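You operate a simulated robot arm through the tools that you are given. There is no shell and no other tool.

You are at the controls of a simulated robot arm. One attempt, no reset.

## Task
Slide both saddles to the yellow marks, lay the red length in and close the catches.
Fine: the length from the blue rail; fold both catches down over it.

It is judged by the outcome, as a careful person would: the job done as asked, and still so three seconds after it is handed in. It fails if anything else is knocked over, pushed out of place, dropped, spilled or broken. Flat cloth is picked up by pressing the open fingertips on it (5 to 10 N) and closing them slowly along it; thin cloth reads only 2 to 8 mm in the jaws.

## Robot
A 7-joint arm with a two-finger parallel gripper, fixed in place. Base frame: the origin is on the floor under the middle of its stand, x ahead of it, y to its left, z up; the work surface is at about z = 850. Lengths are in mm, angles in rad, forces in N, time in s.
With the tool pointing down near the work surface it reaches from about 100 to 640 mm from the base axis. Its first joint turns from -1.152 to 1.152 rad. Payload 1.57 kg.
Tool frame: the origin (TCP) lies between the finger pads and is the grasp point; the fingertips stand 30 mm ahead of it; z points along the fingers, y is the line along which they close. The gripper opens to 80 mm. The fingers are 17 mm wide and 12 mm thick; the gripper's body (40 by 82 mm) begins 80 mm behind the TCP.
Orientation is told as [roll, pitch, yaw] about the base's x, y, z axes, in that order, counted from this pose: with the fingers straight down and closing along the base's y, the tool's x points along the base's -x, its y along +y and its z along -z.

## Interface
- The arm moves only by the tool arm_command. Its arguments are lists of equal length, an entry for each row: "xyz": the shift along the base's x, y, z in units of 30 mm (1.0 is 30 mm), a list of three; "turn": the turn, a rotation vector about the base's x, y, z in units of 4 degrees (1.0 is 4 degrees), a list of three; "gripper": the finger opening in mm, from 0 to 80. In form: {"xyz": [[dx, dy, dz], ...], "turn": [[rx, ry, rz], ...], "gripper": [gripper, ...]}. A call has 1 to 20 rows; each row shifts and turns the commanded pose from where the row before left it. A call with a number of a shift or a turn outside -1 to 1 is refused whole. Rows are played at 5 a second. More than 50 mm and 0.15 rad between two rows, or a gripper value outside its range, and nothing of the call is played. A pose out of reach is approached as far as the arm can. The call stops where the force on the tool passes 40 N (or 10 N more than at its start, if that is more) or the arm is blocked; 0.2 s more then pass. The fingers move at their own pace (about 72 mm/s each) and stop on an object; they squeeze with about 20 N. The grip force told is the motor's: it shows also when the fingers shut on nothing. Time passes only in rows, and 0.2 s behind the last, so rows that do not move let the fingers close. It gives the time, the measured TCP pose, the force on the tool (base axes), the opening and the grip force at its end, in the units of the frame above (readings bear some noise), with the torque about the TCP (base axes, N m) and any sound that the robot's microphone picked up, and new pictures: "show" is both (left out), scene, wrist or none.
- Cameras (640 x 400 px; columns grow to the right, rows downward): "scene" is fixed at [33.6, 418.1, 1429]; the picture's right is [-0.92, -0.40, 0.00], its down [-0.20, 0.47, -0.86] and it looks along [0.34, -0.79, -0.52] (base axes); focal length 330 px, centre (320, 200). "wrist" rides on the gripper at [72, -7, -122] in the tool frame; the picture's right is [0.09, 1.00, 0.00], its down [-0.84, 0.08, -0.54] and it looks along [-0.54, 0.05, 0.84] (tool axes); focal length 238 px, centre (320, 200).
- measure_at(camera, pixels): for up to 12 pixels [column, row] of the newest picture of that camera ("zoom" is the newest enlarged one), the place [x, y, z] in the base frame of the surface seen there, good to about 2 mm. It takes no simulated time.
- inspect(camera, box): a new picture of the part [left, top, right, bottom] of that camera's present view, enlarged. It takes no simulated time.
- job_done(): hands the job in; it is judged then, once.

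Leave the gripper open and the arm clear of the work at the hand-in unless told otherwise.

The tools are called as a command line: name --argument value ..., lists and objects as JSON in quotes. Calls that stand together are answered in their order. arm_command: Moves the arm, as the interface text tells. Its arguments: {"type":"object","properties":{"xyz":{"type":"array"},"turn":{"type":"array"},"gripper":{"type":"array"},"show":{"type":"string","enum":["both","scene","wrist","none"]}},"required":["xyz","turn","gripper"]} The other tools are called the same way: measure_at (camera, pixels) gives the place of the surface under pixels of a picture; inspect (camera, box) takes an enlarged picture of a part of a camera's view; job_done () hands the job in.

At the start:

```text
time_s: 0.0
tool_pos: [441.7, -29.9, 1178.4]
tcp_rot: [0.001, 0.0, 0.0]
wrist_force: [-1.1, 0.2, -0.5]
moment: [-0.01, -0.05, -0.02]
width: 79.8
finger_force: 0.0
```

scene: 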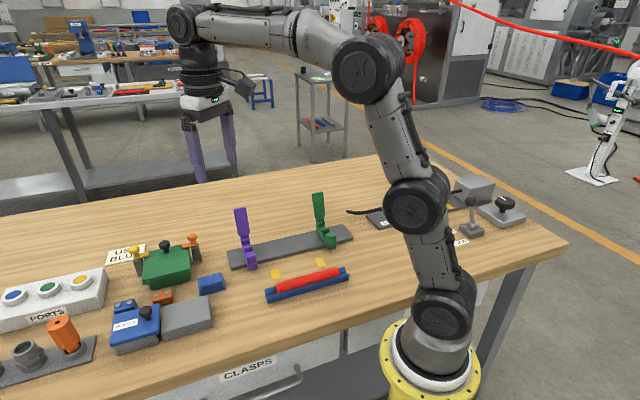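
wrist: 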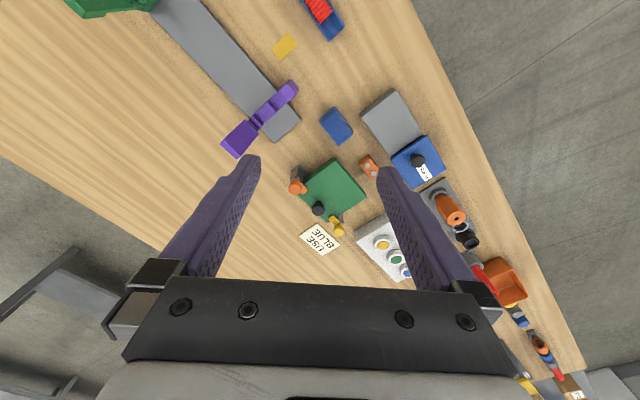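

I see a grey rail with a purple and a green saddle (with raised catches), two yellow marks on the table, and a red length lying on a blue rail. I'll zoom in on these first.

inspect --camera "scene" --box '[210, 180, 370, 310]'

inspect --camera "wrist" --box '[120, 0, 360, 160]'

```text
3.08 times, centred on (290, 245) of scene
```

zoom: 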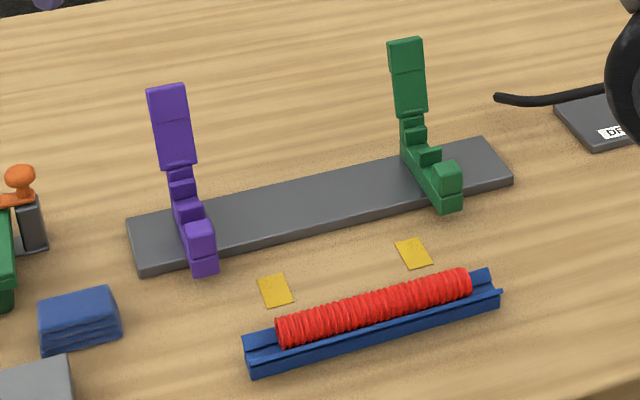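

```text
2.50 times, centred on (240, 80) of wrist
```

zoom: 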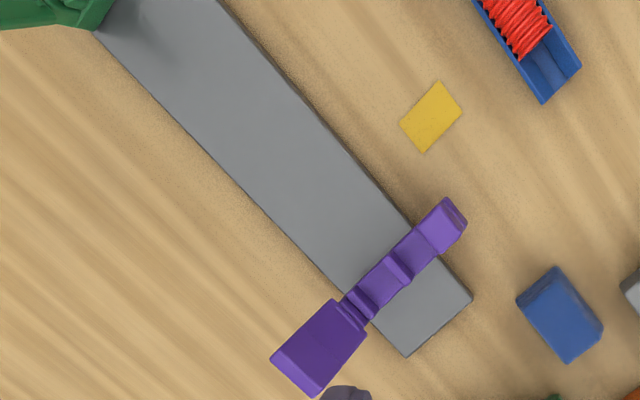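

The marks sit on the table beside the grey rail, and the saddles straddle the rail. I'll zoom in again on the scene view and measure the key points.

inspect --camera "scene" --box '[210, 180, 370, 310]'

measure_at --camera "zoom" --pixels '[[274, 291], [413, 253], [130, 222], [485, 137], [512, 180], [141, 270], [167, 88], [180, 150], [405, 42], [412, 105], [285, 330], [460, 285]]'

measure_at --camera "zoom" --pixels '[[182, 172], [184, 187], [187, 210], [192, 222], [200, 232], [204, 268], [413, 122], [416, 138], [428, 155], [445, 168], [448, 190], [453, 207]]'

```text
3.08 times, centred on (290, 245) of scene
```

zoom: 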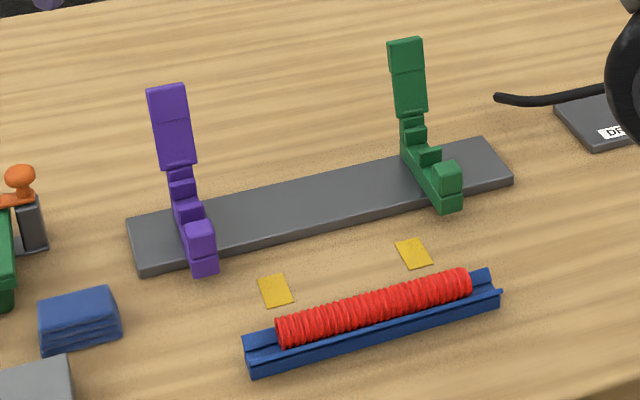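

```text
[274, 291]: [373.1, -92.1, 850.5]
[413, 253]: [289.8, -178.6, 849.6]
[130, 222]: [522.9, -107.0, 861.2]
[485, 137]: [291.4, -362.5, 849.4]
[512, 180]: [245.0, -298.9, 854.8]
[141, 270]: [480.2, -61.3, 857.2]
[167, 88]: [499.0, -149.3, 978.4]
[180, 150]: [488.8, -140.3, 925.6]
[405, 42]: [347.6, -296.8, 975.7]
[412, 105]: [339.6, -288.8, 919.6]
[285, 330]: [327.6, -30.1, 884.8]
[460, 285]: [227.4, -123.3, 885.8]
```

```text
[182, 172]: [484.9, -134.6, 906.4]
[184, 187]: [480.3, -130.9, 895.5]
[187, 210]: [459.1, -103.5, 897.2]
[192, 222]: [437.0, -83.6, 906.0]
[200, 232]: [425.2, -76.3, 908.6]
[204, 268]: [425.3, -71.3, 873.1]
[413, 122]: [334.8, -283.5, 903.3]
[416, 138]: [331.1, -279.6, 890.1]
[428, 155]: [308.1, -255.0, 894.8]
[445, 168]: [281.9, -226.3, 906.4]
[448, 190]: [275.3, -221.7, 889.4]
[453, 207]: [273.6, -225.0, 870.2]
```

The marks are about 120 mm apart along the rail direction, which runs at roughly 45° in x-y. I'll bring the hand in front of the saddles, turned -45°, for a closer wrist view. It stays well above the catches, whose tops are at z≈980.

arm_command --xyz '[[-0.381, -0.214, -0.357], [-0.381, -0.214, -0.357], [-0.381, -0.214, -0.357], [-0.381, -0.214, -0.357], [-0.381, -0.214, -0.357], [-0.381, -0.214, -0.357], [-0.381, -0.214, -0.357], [-0.381, -0.214, -0.357], [-0.381, -0.214, -0.357], [-0.381, -0.214, -0.357], [-0.381, -0.214, -0.357], [-0.381, -0.214, -0.357]]' --turn '[[0, 0, -0.9375], [0, 0, -0.9375], [0, 0, -0.9375], [0, 0, -0.9375], [0, 0, -0.9375], [0, 0, -0.9375], [0, 0, -0.9375], [0, 0, -0.9375], [0, 0, -0.9375], [0, 0, -0.9375], [0, 0, -0.9375], [0, 0, -0.9375]]' --gripper '[80, 80, 80, 80, 80, 80, 80, 80, 80, 80, 80, 80]'

```text
time_s: 2.6
tool_pos: [307.2, -107.7, 1049.5]
tcp_rot: [0.0, -0.003, -0.787]
wrist_force: [-0.9, 0.1, 0.4]
moment: [-0.03, -0.01, 0.0]
width: 80.1
finger_force: 0.0
```

scene: 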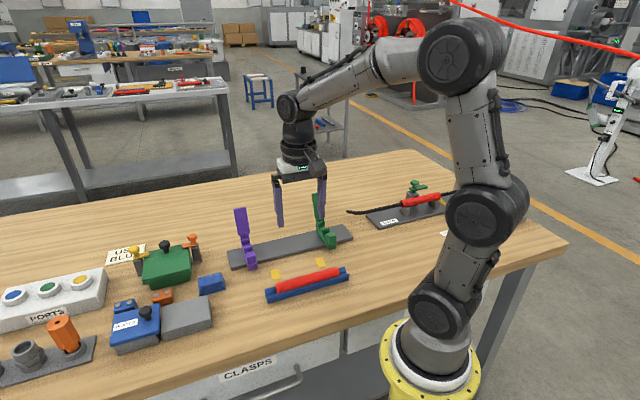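
wrist: 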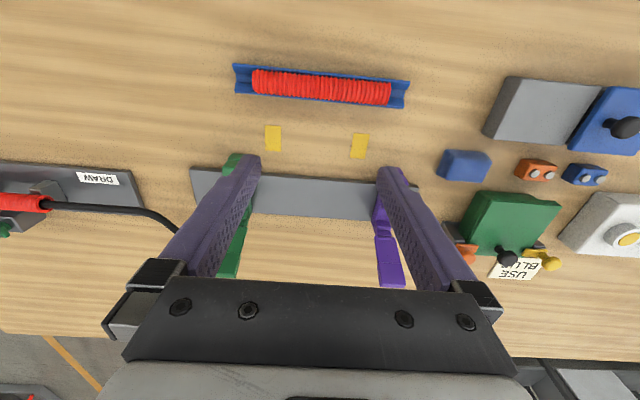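

The rail, marks and blue cradle are all visible now. I'll measure edges in the wrist view to pin down the rail direction and exact positions.

measure_at --camera "wrist" --pixels '[[195, 170], [250, 175], [370, 180], [274, 138], [360, 146], [265, 126], [281, 151], [353, 134], [368, 158], [255, 80], [388, 93], [320, 86]]'

inspect --camera "wrist" --box '[180, 50, 440, 210]'

inspect --camera "scene" --box '[220, 200, 280, 280]'

```text
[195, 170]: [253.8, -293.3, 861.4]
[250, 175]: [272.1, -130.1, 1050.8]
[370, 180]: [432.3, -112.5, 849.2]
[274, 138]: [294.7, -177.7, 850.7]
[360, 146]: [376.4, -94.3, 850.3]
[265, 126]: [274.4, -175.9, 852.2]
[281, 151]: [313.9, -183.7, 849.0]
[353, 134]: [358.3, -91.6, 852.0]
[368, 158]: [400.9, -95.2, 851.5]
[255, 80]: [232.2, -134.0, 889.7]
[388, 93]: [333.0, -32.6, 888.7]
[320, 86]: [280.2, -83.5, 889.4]
```

```text
2.46 times, centred on (310, 130) of wrist
```

zoom: 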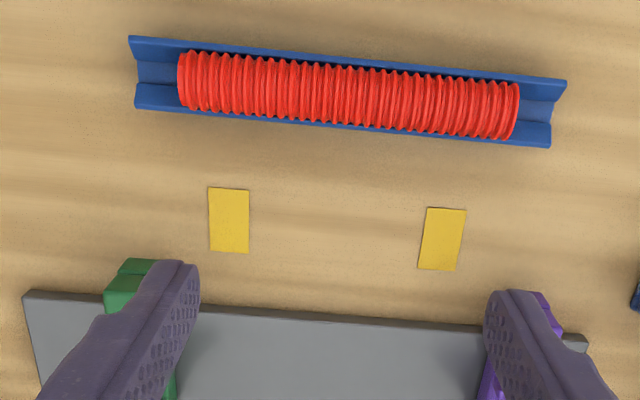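

```text
5.00 times, centred on (250, 240) of scene
```

zoom: 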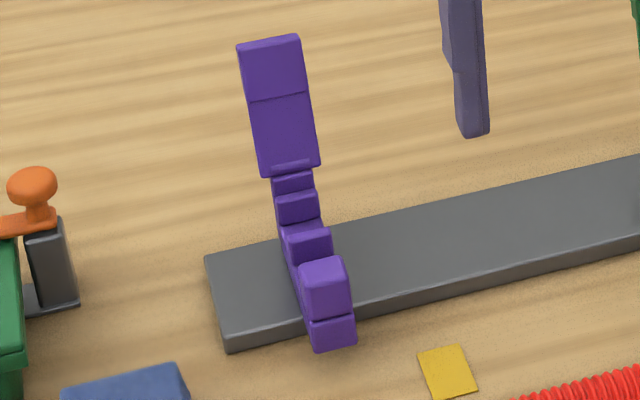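

Next I'll measure the purple saddle's profile step by step in this enlarged view.

measure_at --camera "zoom" --pixels '[[292, 180], [293, 190], [296, 198], [298, 213], [302, 226], [306, 235], [310, 250], [322, 266], [326, 290], [330, 318], [334, 338], [316, 262]]'

measure_at --camera "zoom" --pixels '[[270, 44], [245, 46], [298, 42], [278, 97], [288, 160], [268, 172], [315, 162], [302, 268], [342, 262], [305, 300], [350, 290], [222, 345]]'

```text
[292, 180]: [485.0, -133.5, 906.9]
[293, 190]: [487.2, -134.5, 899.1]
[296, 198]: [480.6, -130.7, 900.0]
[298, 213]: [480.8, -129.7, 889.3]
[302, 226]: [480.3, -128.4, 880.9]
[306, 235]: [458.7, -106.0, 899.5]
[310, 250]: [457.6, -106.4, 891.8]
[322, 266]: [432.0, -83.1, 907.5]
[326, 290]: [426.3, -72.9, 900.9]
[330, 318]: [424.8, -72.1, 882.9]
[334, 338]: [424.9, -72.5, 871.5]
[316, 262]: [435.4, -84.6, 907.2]
```

```text
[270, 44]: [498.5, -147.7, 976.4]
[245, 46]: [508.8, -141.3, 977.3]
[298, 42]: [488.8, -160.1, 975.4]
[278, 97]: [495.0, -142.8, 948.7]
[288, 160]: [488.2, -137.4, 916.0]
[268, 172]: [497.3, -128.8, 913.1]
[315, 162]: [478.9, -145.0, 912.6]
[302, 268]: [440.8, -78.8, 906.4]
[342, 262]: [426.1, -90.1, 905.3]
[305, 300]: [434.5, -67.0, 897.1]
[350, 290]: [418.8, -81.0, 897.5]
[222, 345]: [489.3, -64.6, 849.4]
```

The saddle profile has a front post at t≈-352…-370 and z 907, a step near t≈-399, and the hinge at the back. Here t is the coordinate across the rail. I'll move the hand behind the rail at a safe height to see the saddles from nearly straight above.

arm_command --xyz '[[0.65, -0.42, 0], [0.65, -0.42, 0], [0.65, -0.42, 0], [0.65, -0.42, 0], [0.65, -0.42, 0], [0.65, -0.42, 0]]' --turn '[[0, 0, 0], [0, 0, 0], [0, 0, 0], [0, 0, 0], [0, 0, 0], [0, 0, 0]]' --gripper '[80, 80, 80, 80, 80, 80]'

inspect --camera "wrist" --box '[160, 0, 480, 200]'

```text
time_s: 4.0
tool_pos: [423.6, -183.4, 1049.4]
tcp_rot: [0.001, -0.001, -0.784]
wrist_force: [0.4, -0.6, 0.0]
moment: [0.0, -0.02, -0.02]
width: 80.1
finger_force: 0.1
```

scene: 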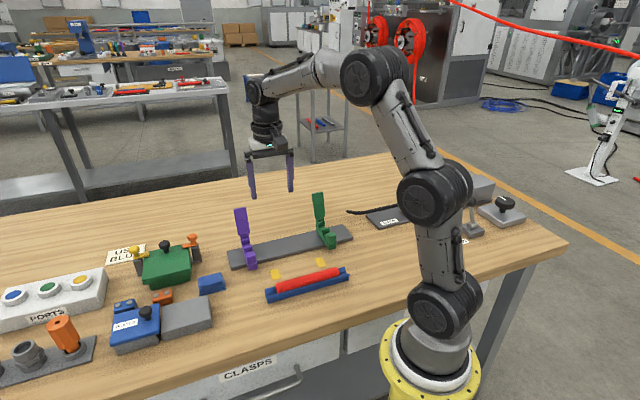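
wrist: 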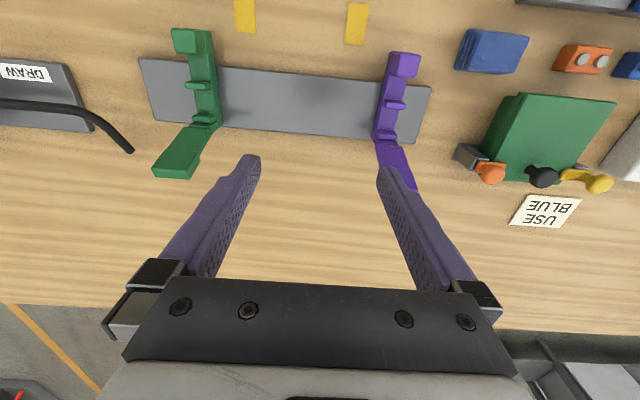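

```text
2.00 times, centred on (320, 100) of wrist
```

zoom: 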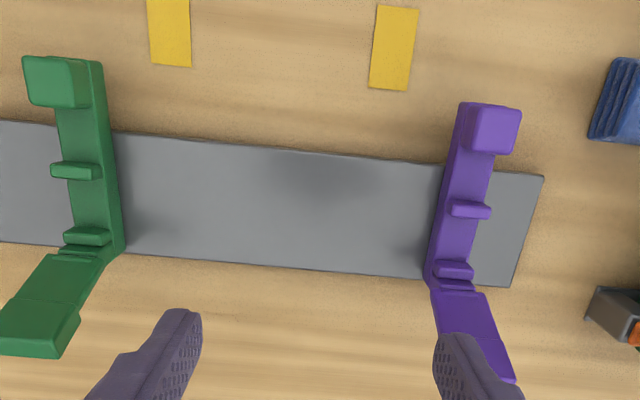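

From above each saddle has a flat base, a front keeper post, a thin cheek in the middle, another thin cheek near the hinge, and the catch leaning back. I'll measure these cheeks and the gap widths.

measure_at --camera "zoom" --pixels '[[490, 118], [488, 150], [470, 190], [470, 205], [469, 212], [460, 240], [455, 264], [454, 270], [450, 282], [60, 75], [80, 140], [73, 168]]'

measure_at --camera "zoom" --pixels '[[75, 175], [95, 200], [87, 233], [88, 240], [90, 250], [170, 10], [170, 60], [395, 15], [390, 85], [542, 180], [512, 285], [120, 135]]'

measure_at --camera "zoom" --pixels '[[462, 108], [518, 112], [450, 200], [490, 208], [435, 270], [474, 270], [432, 262], [25, 65], [88, 70], [52, 170], [100, 172], [437, 230]]'

```text
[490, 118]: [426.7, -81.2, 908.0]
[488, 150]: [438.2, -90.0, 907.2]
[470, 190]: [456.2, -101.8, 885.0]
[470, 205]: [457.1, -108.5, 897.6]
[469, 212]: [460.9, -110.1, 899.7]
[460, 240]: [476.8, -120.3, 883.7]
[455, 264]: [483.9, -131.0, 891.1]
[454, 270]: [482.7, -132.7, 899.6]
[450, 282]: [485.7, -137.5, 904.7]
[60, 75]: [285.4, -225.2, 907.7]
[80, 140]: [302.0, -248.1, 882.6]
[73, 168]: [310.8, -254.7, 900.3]
```

```text
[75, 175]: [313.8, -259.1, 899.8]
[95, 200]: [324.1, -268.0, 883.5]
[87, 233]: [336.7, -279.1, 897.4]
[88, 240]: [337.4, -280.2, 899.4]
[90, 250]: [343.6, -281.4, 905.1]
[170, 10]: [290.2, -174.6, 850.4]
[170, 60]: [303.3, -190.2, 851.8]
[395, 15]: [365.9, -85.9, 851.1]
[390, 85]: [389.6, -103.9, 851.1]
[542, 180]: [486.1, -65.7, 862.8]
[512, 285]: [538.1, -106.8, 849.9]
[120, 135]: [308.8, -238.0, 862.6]
```

```text
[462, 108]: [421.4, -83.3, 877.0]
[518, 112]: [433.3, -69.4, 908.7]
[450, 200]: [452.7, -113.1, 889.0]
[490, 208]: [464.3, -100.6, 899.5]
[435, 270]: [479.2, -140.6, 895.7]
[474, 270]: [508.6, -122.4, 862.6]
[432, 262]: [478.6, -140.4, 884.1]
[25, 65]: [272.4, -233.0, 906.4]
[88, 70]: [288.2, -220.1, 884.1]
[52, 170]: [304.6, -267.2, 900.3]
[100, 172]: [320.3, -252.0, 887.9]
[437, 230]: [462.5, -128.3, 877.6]
```

The layout is clear now. Base top is z≈883, the cheeks reach z≈900 with a gap at t≈-404…-431, and the tube is about 24 mm across. Now I'll measure the corners of the marks precisely, along with the red length's extents.

inspect --camera "scene" --box '[262, 250, 334, 295]'

```text
8.89 times, centred on (298, 272) of scene
```

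zoom: 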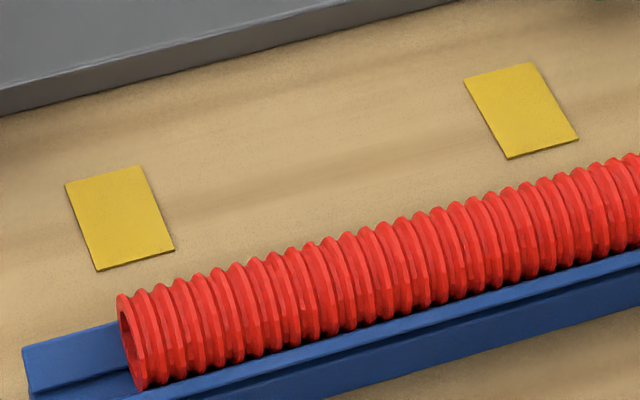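

measure_at --camera "zoom" --pixels '[[68, 186], [140, 168], [172, 247], [100, 268], [466, 80], [531, 65], [576, 137], [510, 156], [120, 217], [521, 110]]'

measure_at --camera "scene" --pixels '[[308, 281], [277, 285], [340, 270], [268, 297], [349, 277], [266, 291]]'

```text
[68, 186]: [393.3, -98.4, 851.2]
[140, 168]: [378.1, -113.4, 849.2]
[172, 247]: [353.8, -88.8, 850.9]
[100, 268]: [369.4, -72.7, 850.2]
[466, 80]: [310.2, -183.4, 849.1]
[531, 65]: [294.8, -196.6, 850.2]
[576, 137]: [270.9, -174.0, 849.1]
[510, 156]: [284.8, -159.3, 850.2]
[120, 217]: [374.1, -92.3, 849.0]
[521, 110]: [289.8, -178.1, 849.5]
```

```text
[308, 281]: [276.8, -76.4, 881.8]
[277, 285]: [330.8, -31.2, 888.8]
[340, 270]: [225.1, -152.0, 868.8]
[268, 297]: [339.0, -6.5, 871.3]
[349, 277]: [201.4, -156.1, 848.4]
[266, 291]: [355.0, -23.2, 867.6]
```

The marks are centred at s≈198.2 and s≈79.1 along the rail, where s=(x+y)/√2. Purple is at s≈248 and green at s≈38, so purple has to slide about -50 mm and green about +41 mm. I'll move above the purple saddle's front post with the jaws partly closed and check the view.

arm_command --xyz '[[0.066, 0.858, 0], [0.066, 0.858, 0], [0.066, 0.858, 0], [0.066, 0.858, 0], [0, 0, -0.8], [0, 0, -0.8]]' --turn '[[0, 0, 0], [0, 0, 0], [0, 0, 0], [0, 0, 0], [0, 0, 0], [0, 0, 0]]' --gripper '[60, 50, 50, 50, 50, 50]'

inspect --camera "wrist" --box '[200, 100, 440, 260]'

inspect --camera "scene" --box '[190, 170, 350, 300]'

```text
time_s: 5.4
tool_pos: [429.1, -81.7, 1001.0]
tcp_rot: [0.0, 0.001, -0.786]
wrist_force: [-0.2, 0.7, -0.1]
moment: [0.02, -0.01, -0.04]
width: 50.2
finger_force: 0.0
```

scene: 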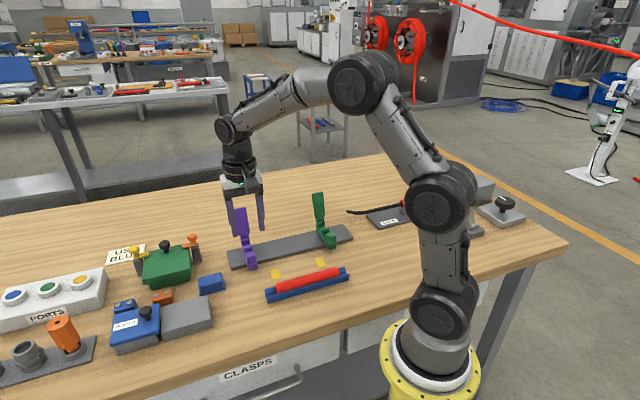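
wrist: 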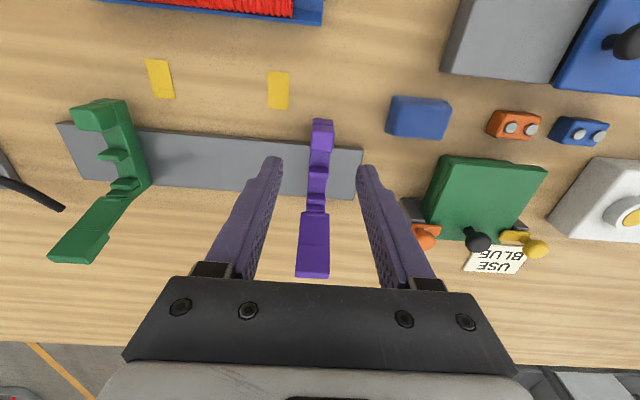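

```text
2.50 times, centred on (320, 180) of wrist
```

zoom: 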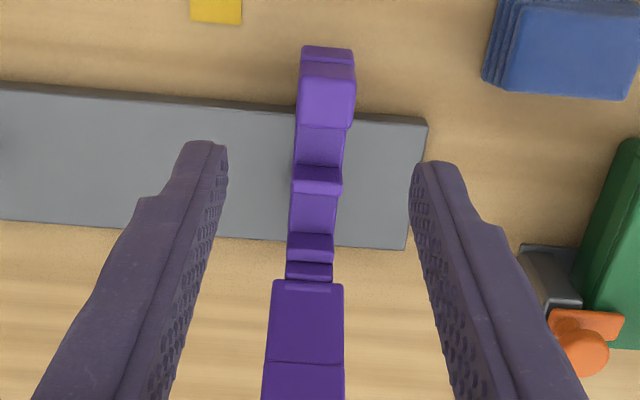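

```text
3.08 times, centred on (270, 235) of scene
```

zoom: 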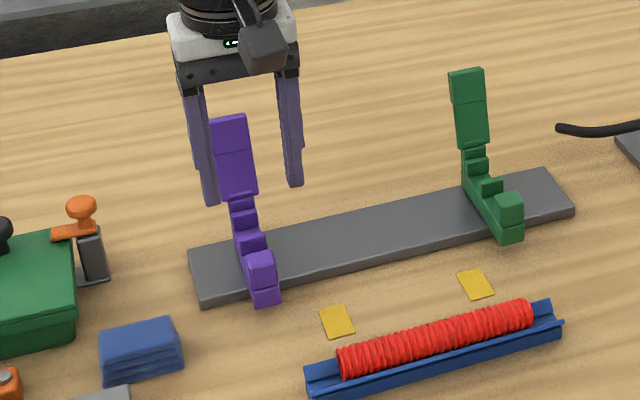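

The purple saddle is centred between the fingers, at TCP s≈246. I'll descend so the fingertips straddle the front post and base, at TCP z≈902.

arm_command --xyz '[[0.02, 0.02, -0.66], [0.02, 0.02, -0.66], [0, 0, -0.66], [0, 0, -0.66], [0, 0, -0.66], [0, 0, 0]]' --turn '[[0, 0, 0], [0, 0, 0], [0, 0, 0], [0, 0, 0], [0, 0, 0], [0, 0, 0]]' --gripper '[50, 50, 50, 50, 50, 50]'

inspect --camera "wrist" --box '[200, 60, 440, 220]'

inspect --camera "scene" --box '[190, 170, 350, 300]'

```text
time_s: 6.8
tool_pos: [431.0, -79.3, 902.0]
tcp_rot: [0.0, 0.001, -0.786]
wrist_force: [-0.3, -0.4, 0.2]
moment: [-0.04, -0.01, 0.01]
width: 49.9
finger_force: 0.0
```

scene: 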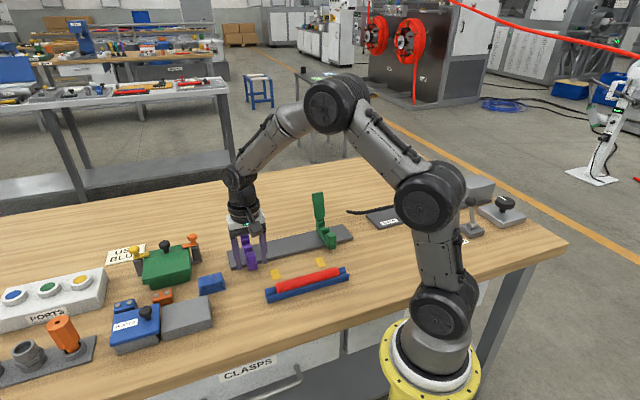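
wrist: 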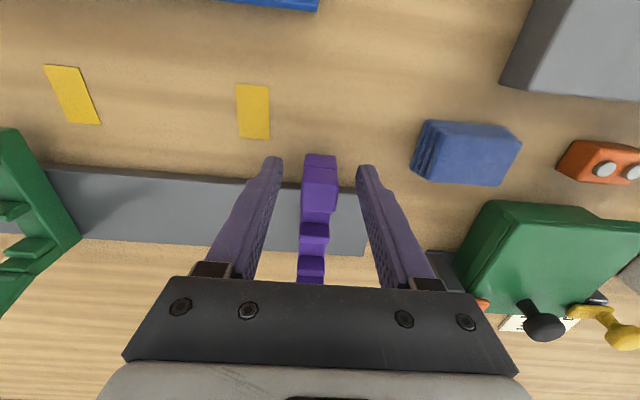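

```text
2.50 times, centred on (320, 140) of wrist
```

zoom: 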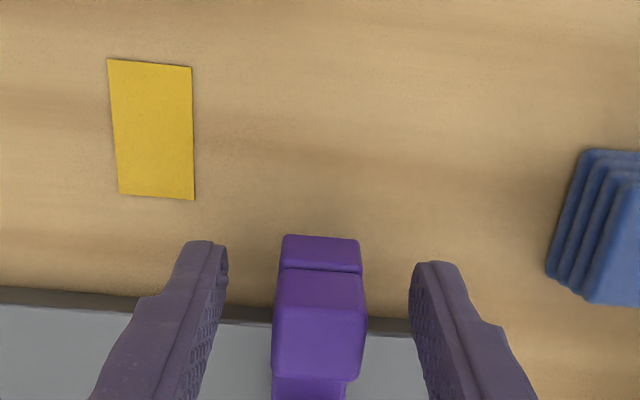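

```text
3.08 times, centred on (270, 235) of scene
```

zoom: 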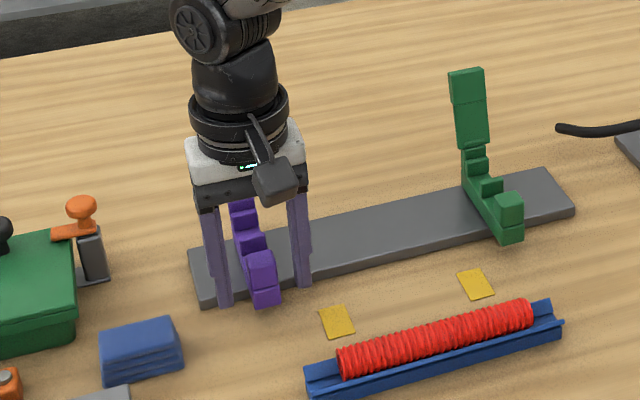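

The fingers straddle the purple post cleanly with no contact forces. I'll close on it now and read the width and grip.

arm_command --xyz '[[0, 0, 0], [0, 0, 0], [0, 0, 0]]' --turn '[[0, 0, 0], [0, 0, 0], [0, 0, 0]]' --gripper '[30, 15, 15]' --show "wrist"

```text
time_s: 7.6
tool_pos: [431.2, -80.4, 900.5]
tcp_rot: [-0.001, 0.001, -0.785]
wrist_force: [0.2, 0.5, -1.3]
moment: [-0.11, -0.19, 0.04]
width: 21.9
finger_force: 35.1
```

wrist: 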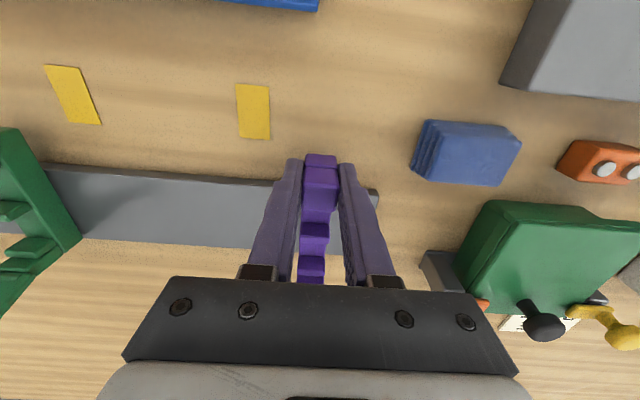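

Gripped, with a width of 21.9 mm and TCP s=248.0. I'll slide slowly along the rail by about -49.8 mm (-35.2 mm in both x and y) and watch the forces.

arm_command --xyz '[[-0.06, -0.06, 0], [-0.12, -0.12, 0], [-0.16, -0.16, 0], [-0.16, -0.16, 0]]' --turn '[[0, 0, 0], [0, 0, 0], [0, 0, 0], [0, 0, 0]]' --gripper '[15, 15, 15, 15]'

```text
time_s: 8.6
tool_pos: [415.9, -94.4, 901.4]
tcp_rot: [0.0, -0.001, -0.785]
wrist_force: [8.2, -8.2, -13.0]
moment: [0.07, 0.09, 0.01]
width: 21.9
finger_force: 34.5
```

scene: 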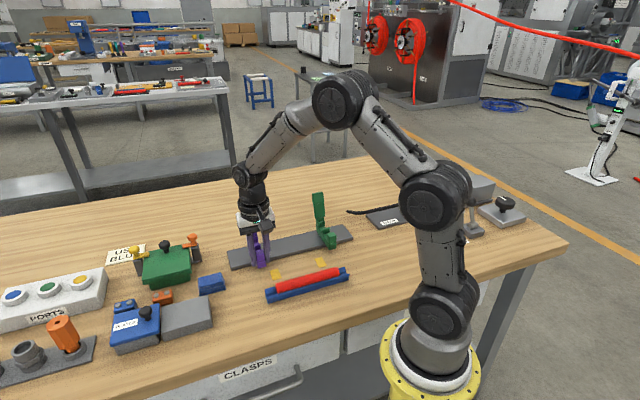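
wrist: 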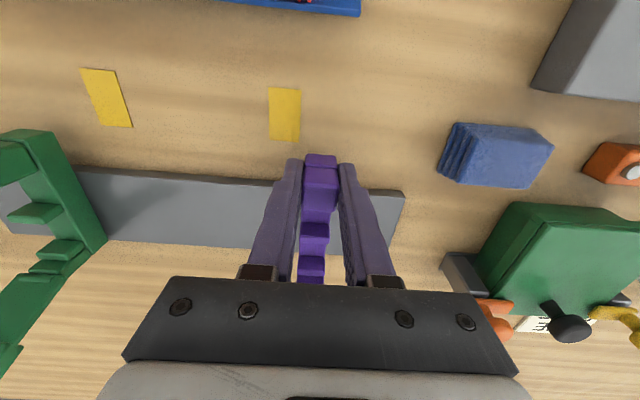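

It slides. The (8,-8) side force suggests the rail is slightly steeper than 45°, so I'll trim the direction a little and ease down by about 1 mm. I have about 29 mm to go, to s=198.2.

arm_command --xyz '[[-0.122, -0.153, -0.012], [-0.134, -0.142, -0.012], [-0.134, -0.142, -0.01], [-0.134, -0.142, 0]]' --turn '[[0, 0, 0], [0, 0, 0], [0, 0, 0], [0, 0, 0]]' --gripper '[15, 15, 15, 15]' --show "wrist"

```text
time_s: 9.6
tool_pos: [400.0, -110.3, 902.2]
tcp_rot: [-0.001, 0.003, -0.784]
wrist_force: [-10.9, 12.2, 21.4]
moment: [0.35, 0.67, 0.04]
width: 21.5
finger_force: 34.5
```

wrist: 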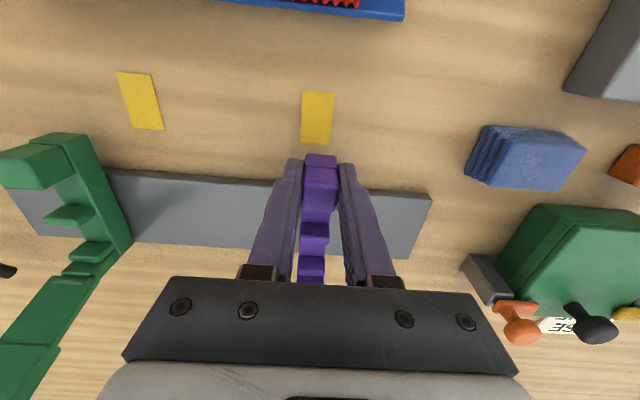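

The force has now flipped to +n and upward, so my trims overshot slightly and the true direction is about 45°. I'll ease up 0.6 mm, shift back a little, and finish the last 6.6 mm.

arm_command --xyz '[[-0.05, -0.038, 0.02], [-0.06, -0.054, 0], [-0.056, -0.054, 0], [0, 0, 0]]' --turn '[[0, 0, 0], [0, 0, 0], [0, 0, 0], [0, 0, 0]]' --gripper '[15, 15, 15, 15]' --show "wrist"

inspect --camera "wrist" --box '[250, 60, 410, 170]'

inspect --camera "scene" --box '[230, 220, 330, 300]'

```text
time_s: 10.6
tool_pos: [395.2, -115.8, 901.4]
tcp_rot: [0.001, -0.001, -0.785]
wrist_force: [-10.0, 9.5, 21.0]
moment: [0.54, 0.43, -0.01]
width: 21.7
finger_force: 34.6
```

wrist: 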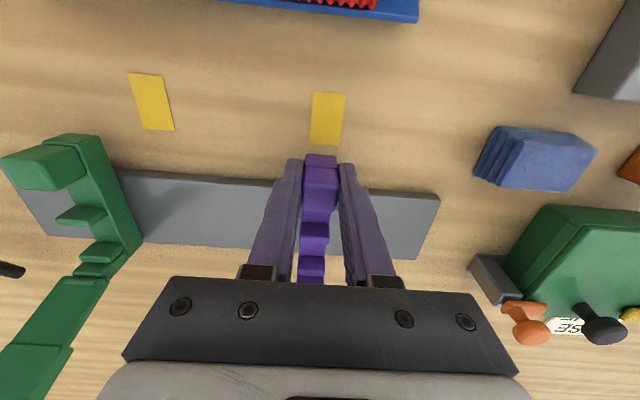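

```text
3.64 times, centred on (330, 115) of wrist
```

zoom: 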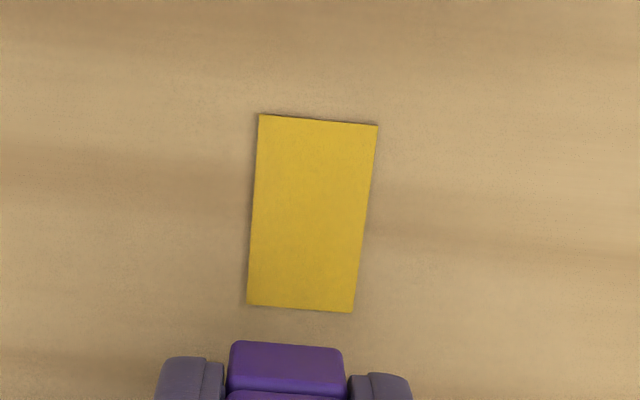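

```text
5.00 times, centred on (280, 260) of scene
```

zoom: 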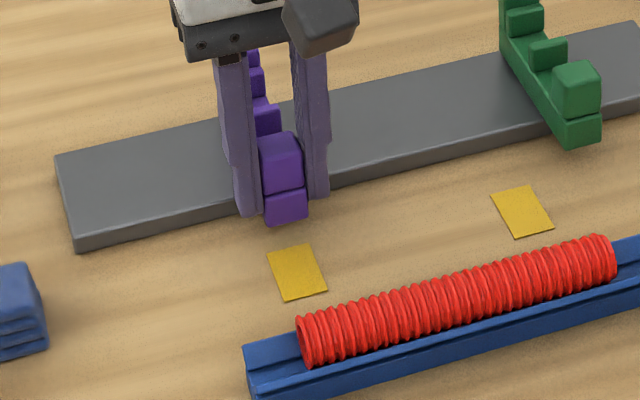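

TCP s is now 197.6 against the mark at about 198.2. I'll open the jaws to let the saddle settle, rise, and then measure its alignment.

arm_command --xyz '[[0, 0, 0], [0, 0, 0], [0, 0, 0.6], [0, 0, 0.9], [0, 0, 1], [0, 0, 1], [0, 0, 0.8]]' --turn '[[0, 0, 0], [0, 0, 0], [0, 0, 0], [0, 0, 0], [0, 0, 0], [0, 0, 0], [0, 0, 0]]' --gripper '[35, 50, 50, 50, 50, 50, 50]'

inspect --camera "scene" --box '[230, 220, 330, 300]'

```text
time_s: 12.2
tool_pos: [396.8, -115.2, 1031.3]
tcp_rot: [-0.001, -0.001, -0.785]
wrist_force: [0.2, 0.3, 0.9]
moment: [0.02, -0.03, 0.01]
width: 49.9
finger_force: 0.1
```

scene: 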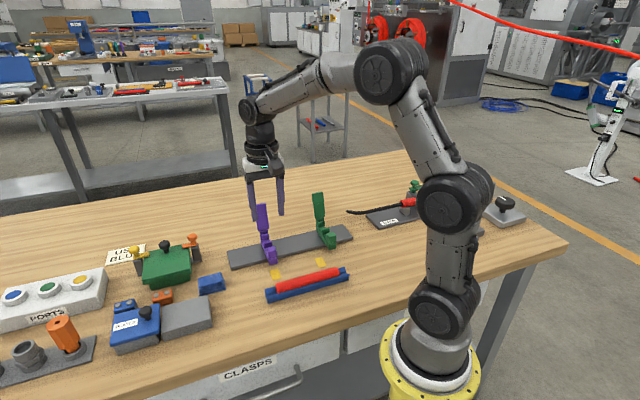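
wrist: 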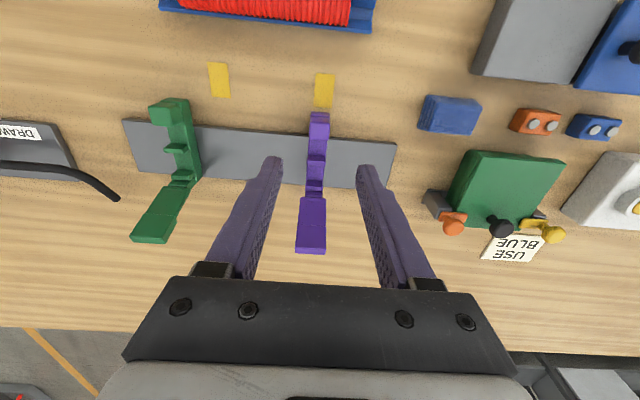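

```text
5.00 times, centred on (280, 260) of scene
```

zoom: 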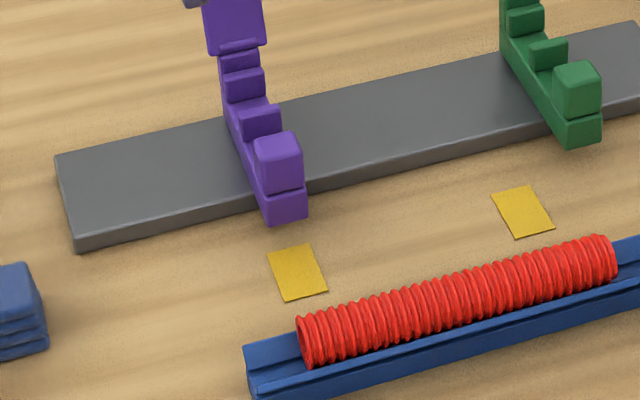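

I'll measure the purple saddle's front corners against the mark's corners in this zoom.

measure_at --camera "zoom" --pixels '[[265, 205], [305, 200], [262, 165], [300, 160], [270, 221], [306, 215], [268, 255], [308, 246], [326, 291], [288, 300], [298, 272], [285, 205]]'

measure_at --camera "wrist" --pixels '[[311, 117], [327, 117], [309, 160], [325, 160], [316, 76], [334, 76], [314, 104], [331, 106], [210, 64], [226, 63], [229, 96], [213, 97]]'

```text
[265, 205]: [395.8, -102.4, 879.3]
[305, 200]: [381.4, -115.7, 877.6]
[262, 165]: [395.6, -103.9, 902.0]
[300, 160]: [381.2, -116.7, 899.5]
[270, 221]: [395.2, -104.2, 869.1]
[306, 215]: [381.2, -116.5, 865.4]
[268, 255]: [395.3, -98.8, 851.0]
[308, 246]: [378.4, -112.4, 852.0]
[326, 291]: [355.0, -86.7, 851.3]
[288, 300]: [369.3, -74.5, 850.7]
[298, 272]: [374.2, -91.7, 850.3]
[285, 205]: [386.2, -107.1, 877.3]
```

```text
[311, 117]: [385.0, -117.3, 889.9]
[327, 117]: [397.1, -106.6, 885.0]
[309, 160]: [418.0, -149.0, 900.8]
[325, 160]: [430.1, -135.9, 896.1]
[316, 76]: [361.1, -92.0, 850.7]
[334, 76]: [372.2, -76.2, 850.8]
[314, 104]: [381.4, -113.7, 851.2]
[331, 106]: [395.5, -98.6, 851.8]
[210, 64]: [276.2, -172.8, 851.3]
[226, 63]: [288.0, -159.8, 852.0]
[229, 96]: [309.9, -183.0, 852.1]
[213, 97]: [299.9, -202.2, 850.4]
```

Measured saddle centre is s≈197.5 against a mark centre of about 199, so it may be 1–2 mm short. I'll take a sharper wrist zoom of both to confirm.

inspect --camera "wrist" --box '[270, 60, 370, 190]'

```text
3.08 times, centred on (320, 125) of wrist
```

zoom: 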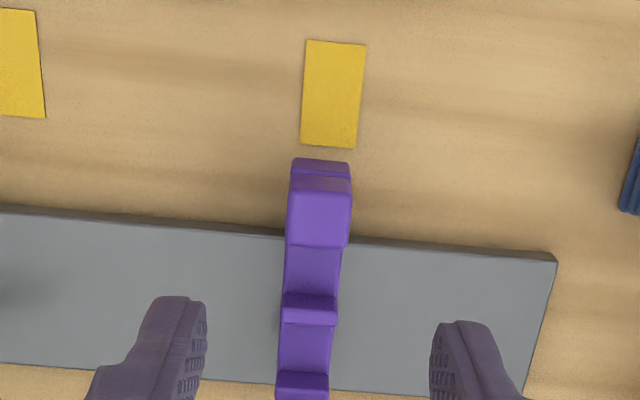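

measure_at --camera "zoom" --pixels '[[309, 42], [364, 46], [353, 146], [303, 142], [294, 163], [347, 166], [283, 318], [335, 322], [284, 297], [338, 301], [290, 235], [345, 240]]'

measure_at --camera "zoom" --pixels '[[336, 44], [333, 94], [328, 143], [321, 164], [320, 185], [315, 265], [309, 313], [303, 382], [0, 12], [35, 10], [44, 117], [420, 300]]'

```text
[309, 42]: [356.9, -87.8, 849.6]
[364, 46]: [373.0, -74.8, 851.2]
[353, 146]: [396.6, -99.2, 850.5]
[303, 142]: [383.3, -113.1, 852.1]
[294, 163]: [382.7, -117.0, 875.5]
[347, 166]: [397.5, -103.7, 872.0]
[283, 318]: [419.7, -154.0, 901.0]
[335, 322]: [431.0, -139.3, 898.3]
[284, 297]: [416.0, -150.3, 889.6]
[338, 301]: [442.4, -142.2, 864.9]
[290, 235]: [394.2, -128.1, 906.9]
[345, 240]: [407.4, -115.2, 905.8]
```

```text
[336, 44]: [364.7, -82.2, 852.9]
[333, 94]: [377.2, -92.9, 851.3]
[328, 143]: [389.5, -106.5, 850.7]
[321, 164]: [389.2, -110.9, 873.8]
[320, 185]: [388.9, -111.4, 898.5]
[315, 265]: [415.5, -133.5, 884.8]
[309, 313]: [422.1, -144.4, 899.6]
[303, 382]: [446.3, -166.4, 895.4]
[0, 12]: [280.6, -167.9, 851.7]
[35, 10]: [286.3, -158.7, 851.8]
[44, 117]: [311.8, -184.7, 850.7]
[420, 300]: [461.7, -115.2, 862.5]
```

The wrist view gives the mark at s≈200 and the saddle at about 197.4. I'll correct by about +2.2 mm by descending over the post with TCP s≈199.8 and closing, which should centre the saddle there.

arm_command --xyz '[[0.0165, 0.0165, -0.9], [0, 0, -0.9], [0, 0, -0.9], [0, 0, -0.9], [0, 0, -0.72], [0, 0, 0], [0, 0, 0], [0, 0, 0], [0, 0, 0]]' --turn '[[0, 0, 0], [0, 0, 0], [0, 0, 0], [0, 0, 0], [0, 0, 0], [0, 0, 0], [0, 0, 0], [0, 0, 0], [0, 0, 0]]' --gripper '[50, 50, 50, 50, 50, 50, 30, 15, 15]' --show "wrist"

```text
time_s: 14.2
tool_pos: [395.9, -114.6, 900.4]
tcp_rot: [-0.002, -0.001, -0.788]
wrist_force: [0.6, -0.2, -3.4]
moment: [-0.14, -0.21, -0.04]
width: 21.7
finger_force: 34.7
```

wrist: 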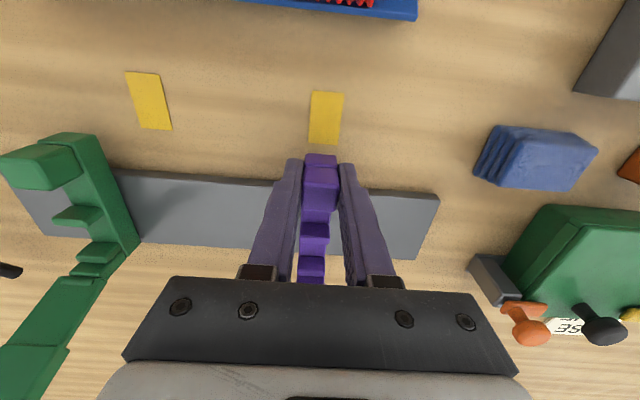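

TCP s is 198.9 with low forces. I'll nudge a further +1 mm along the rail, then open and check.

arm_command --xyz '[[0.025, 0.025, 0], [0, 0, 0], [0, 0, 0], [0, 0, 0], [0, 0, 0.8], [0, 0, 1], [0, 0, 1], [0, 0, 1], [0, 0, 0.5]]' --turn '[[0, 0, 0], [0, 0, 0], [0, 0, 0], [0, 0, 0], [0, 0, 0], [0, 0, 0], [0, 0, 0], [0, 0, 0], [0, 0, 0]]' --gripper '[15, 15, 35, 50, 50, 50, 50, 50, 50]'

inspect --camera "wrist" --box '[270, 60, 370, 190]'

measure_at --camera "zoom" --pixels '[[336, 44], [333, 94], [328, 143], [321, 164], [320, 185], [315, 265], [309, 313]]'

```text
time_s: 16.2
tool_pos: [396.9, -114.1, 1028.6]
tcp_rot: [-0.001, -0.001, -0.784]
wrist_force: [0.2, 0.1, 0.2]
moment: [0.01, 0.01, 0.02]
width: 50.3
finger_force: 0.1
```

scene: 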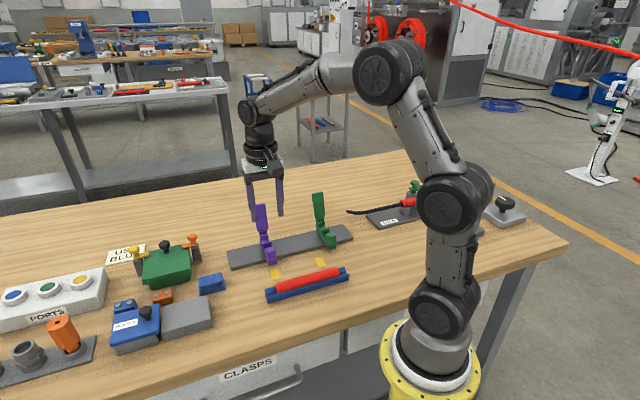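
wrist: 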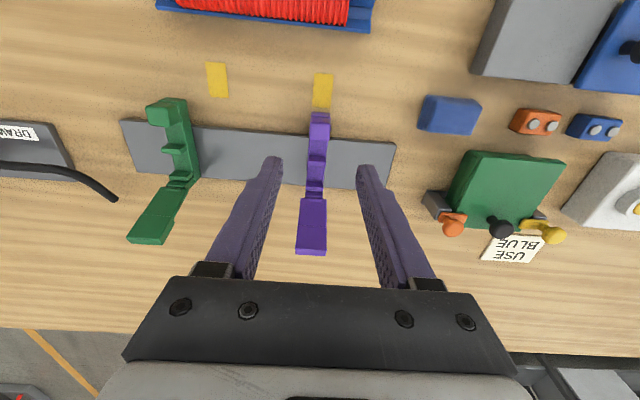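

```text
3.08 times, centred on (320, 125) of wrist
```

zoom: 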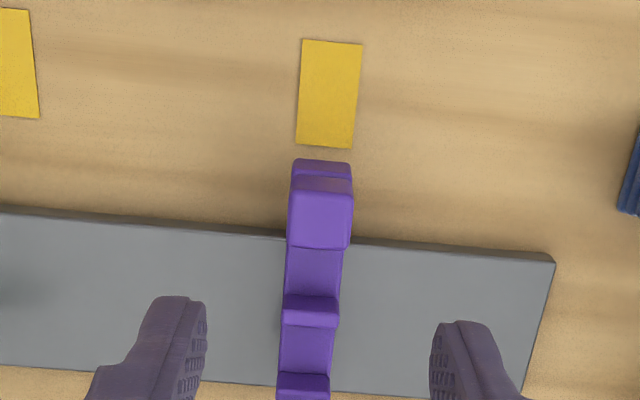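

```text
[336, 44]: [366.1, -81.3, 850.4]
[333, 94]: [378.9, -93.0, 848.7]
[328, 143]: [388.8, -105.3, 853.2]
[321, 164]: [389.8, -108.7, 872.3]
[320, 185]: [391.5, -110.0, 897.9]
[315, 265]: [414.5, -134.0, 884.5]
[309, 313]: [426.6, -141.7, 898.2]
```

Measuring corners again in this zoom.

measure_at --camera "zoom" --pixels '[[305, 41], [360, 46], [349, 146], [298, 142], [295, 164], [349, 166], [284, 318], [335, 322], [291, 238], [347, 242], [293, 175], [350, 178]]'

inspect --camera "scene" --box '[240, 235, 310, 295]'

```text
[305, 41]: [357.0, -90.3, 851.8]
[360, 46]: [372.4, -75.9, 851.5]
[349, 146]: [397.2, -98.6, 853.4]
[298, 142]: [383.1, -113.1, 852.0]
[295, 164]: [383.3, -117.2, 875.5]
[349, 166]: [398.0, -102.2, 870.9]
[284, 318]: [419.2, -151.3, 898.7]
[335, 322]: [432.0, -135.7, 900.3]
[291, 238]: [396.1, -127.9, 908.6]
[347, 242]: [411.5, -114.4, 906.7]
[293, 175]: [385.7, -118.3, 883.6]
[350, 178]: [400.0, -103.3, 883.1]
```

```text
6.67 times, centred on (275, 265) of scene
```

zoom: 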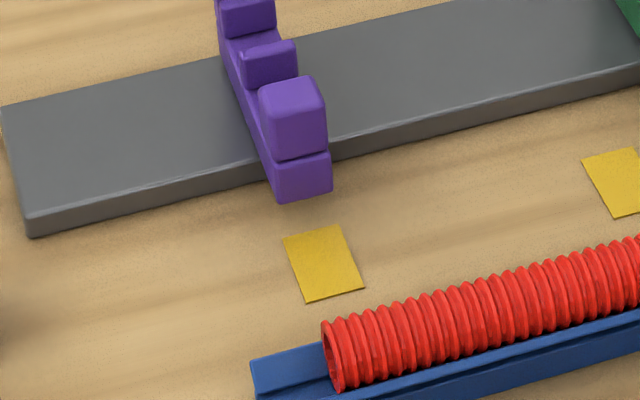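

Purple is now centred at about 199.3 against the mark at about 199–200. A quick cross-check in the scene zoom.

measure_at --camera "zoom" --pixels '[[286, 240], [340, 226], [363, 287], [308, 300], [270, 160], [328, 152], [280, 200], [330, 188]]'

```text
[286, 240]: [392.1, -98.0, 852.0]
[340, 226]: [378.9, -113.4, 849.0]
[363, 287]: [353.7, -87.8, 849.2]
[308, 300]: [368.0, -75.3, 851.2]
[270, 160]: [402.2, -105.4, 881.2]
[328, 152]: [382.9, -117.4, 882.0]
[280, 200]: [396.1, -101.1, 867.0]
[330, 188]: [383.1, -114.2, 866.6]
```

The two cameras bracket the mark at ±1 mm, so purple is well placed. Next I'll move along the rail direction at this height to above the green post, at s≈37.7.

arm_command --xyz '[[-0.762, -0.768, 0], [-0.762, -0.768, 0], [-0.762, -0.768, 0], [-0.762, -0.768, 0], [-0.762, -0.768, 0], [0, 0, -0.8]]' --turn '[[0, 0, 0], [0, 0, 0], [0, 0, 0], [0, 0, 0], [0, 0, 0], [0, 0, 0]]' --gripper '[50, 50, 50, 50, 50, 50]'

inspect --camera "wrist" --box '[200, 60, 440, 220]'

```text
time_s: 17.6
tool_pos: [283.4, -230.9, 1004.5]
tcp_rot: [0.0, -0.001, -0.784]
wrist_force: [-0.2, 0.3, -0.5]
moment: [-0.03, 0.03, 0.0]
width: 50.1
finger_force: 0.0
```

scene: 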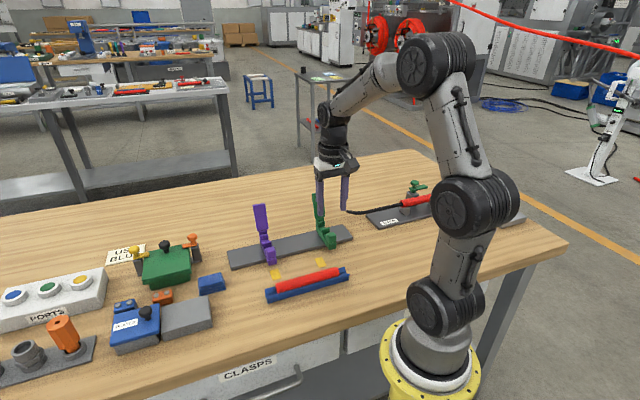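
wrist: 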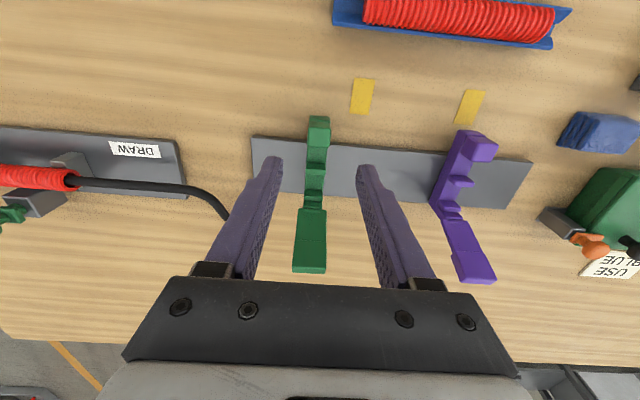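

```text
2.50 times, centred on (320, 140) of wrist
```

zoom: 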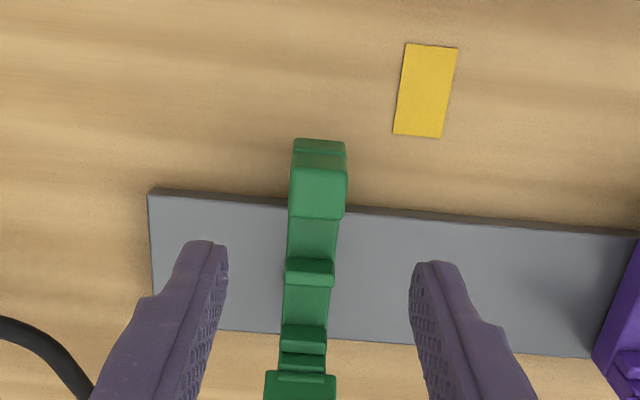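

Green is centred between the fingers. Before descending I'll check where the black cable's end lies relative to the left finger.

measure_at --camera "wrist" --pixels '[[226, 214], [210, 195], [185, 188], [320, 125], [316, 165], [352, 97], [374, 97]]'

```text
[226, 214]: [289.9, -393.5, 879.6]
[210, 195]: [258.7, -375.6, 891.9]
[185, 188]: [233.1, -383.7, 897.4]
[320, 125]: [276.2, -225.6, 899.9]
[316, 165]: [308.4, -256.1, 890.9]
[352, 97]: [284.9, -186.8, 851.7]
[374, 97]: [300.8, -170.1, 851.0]
```

The cable is about 120 mm away, so it's no risk. I'll descend onto the green post and close.

arm_command --xyz '[[-0.03, 0.04, -0.87], [0, 0, -0.87], [0, 0, -0.87], [0, 0, -0.86], [0, 0, 0], [0, 0, 0], [0, 0, 0], [0, 0, 0]]' --turn '[[0, 0, 0], [0, 0, 0], [0, 0, 0], [0, 0, 0], [0, 0, 0], [0, 0, 0], [0, 0, 0], [0, 0, 0]]' --gripper '[50, 50, 50, 50, 50, 30, 15, 15]'

```text
time_s: 19.4
tool_pos: [282.0, -228.1, 901.3]
tcp_rot: [-0.001, 0.0, -0.785]
wrist_force: [0.9, -1.2, -4.1]
moment: [-0.34, -0.38, -0.01]
width: 22.0
finger_force: 35.1
```

scene: 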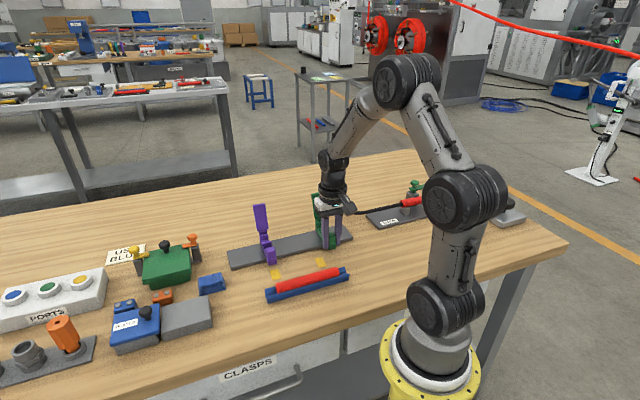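
wrist: 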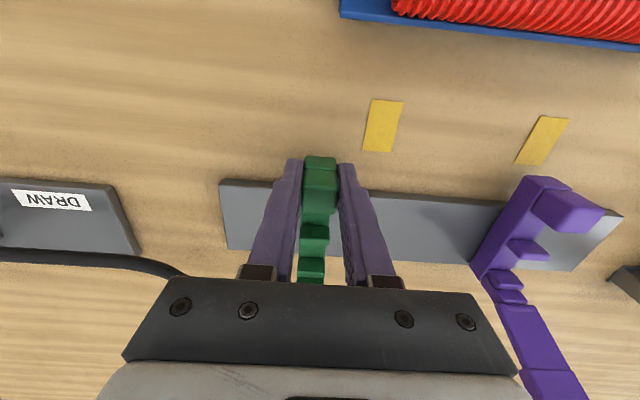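

Gripped with a width of 22.0 and TCP s=38.1. I'll slide +41.5 mm along the rail in two stages, watching forces.

arm_command --xyz '[[0.06, 0.06, 0], [0.12, 0.12, 0], [0.15, 0.15, 0], [0.15, 0.15, 0]]' --turn '[[0, 0, 0], [0, 0, 0], [0, 0, 0], [0, 0, 0]]' --gripper '[15, 15, 15, 15]' --show "wrist"

```text
time_s: 20.4
tool_pos: [295.9, -214.2, 900.6]
tcp_rot: [0.0, 0.002, -0.785]
wrist_force: [0.0, -2.1, -10.2]
moment: [-0.12, -0.1, 0.05]
width: 21.6
finger_force: 34.7
```

wrist: 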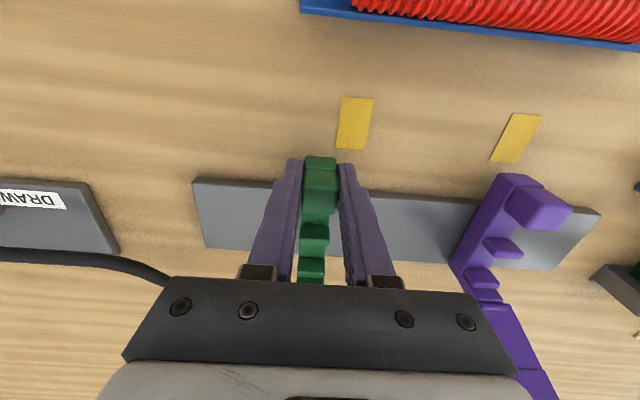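

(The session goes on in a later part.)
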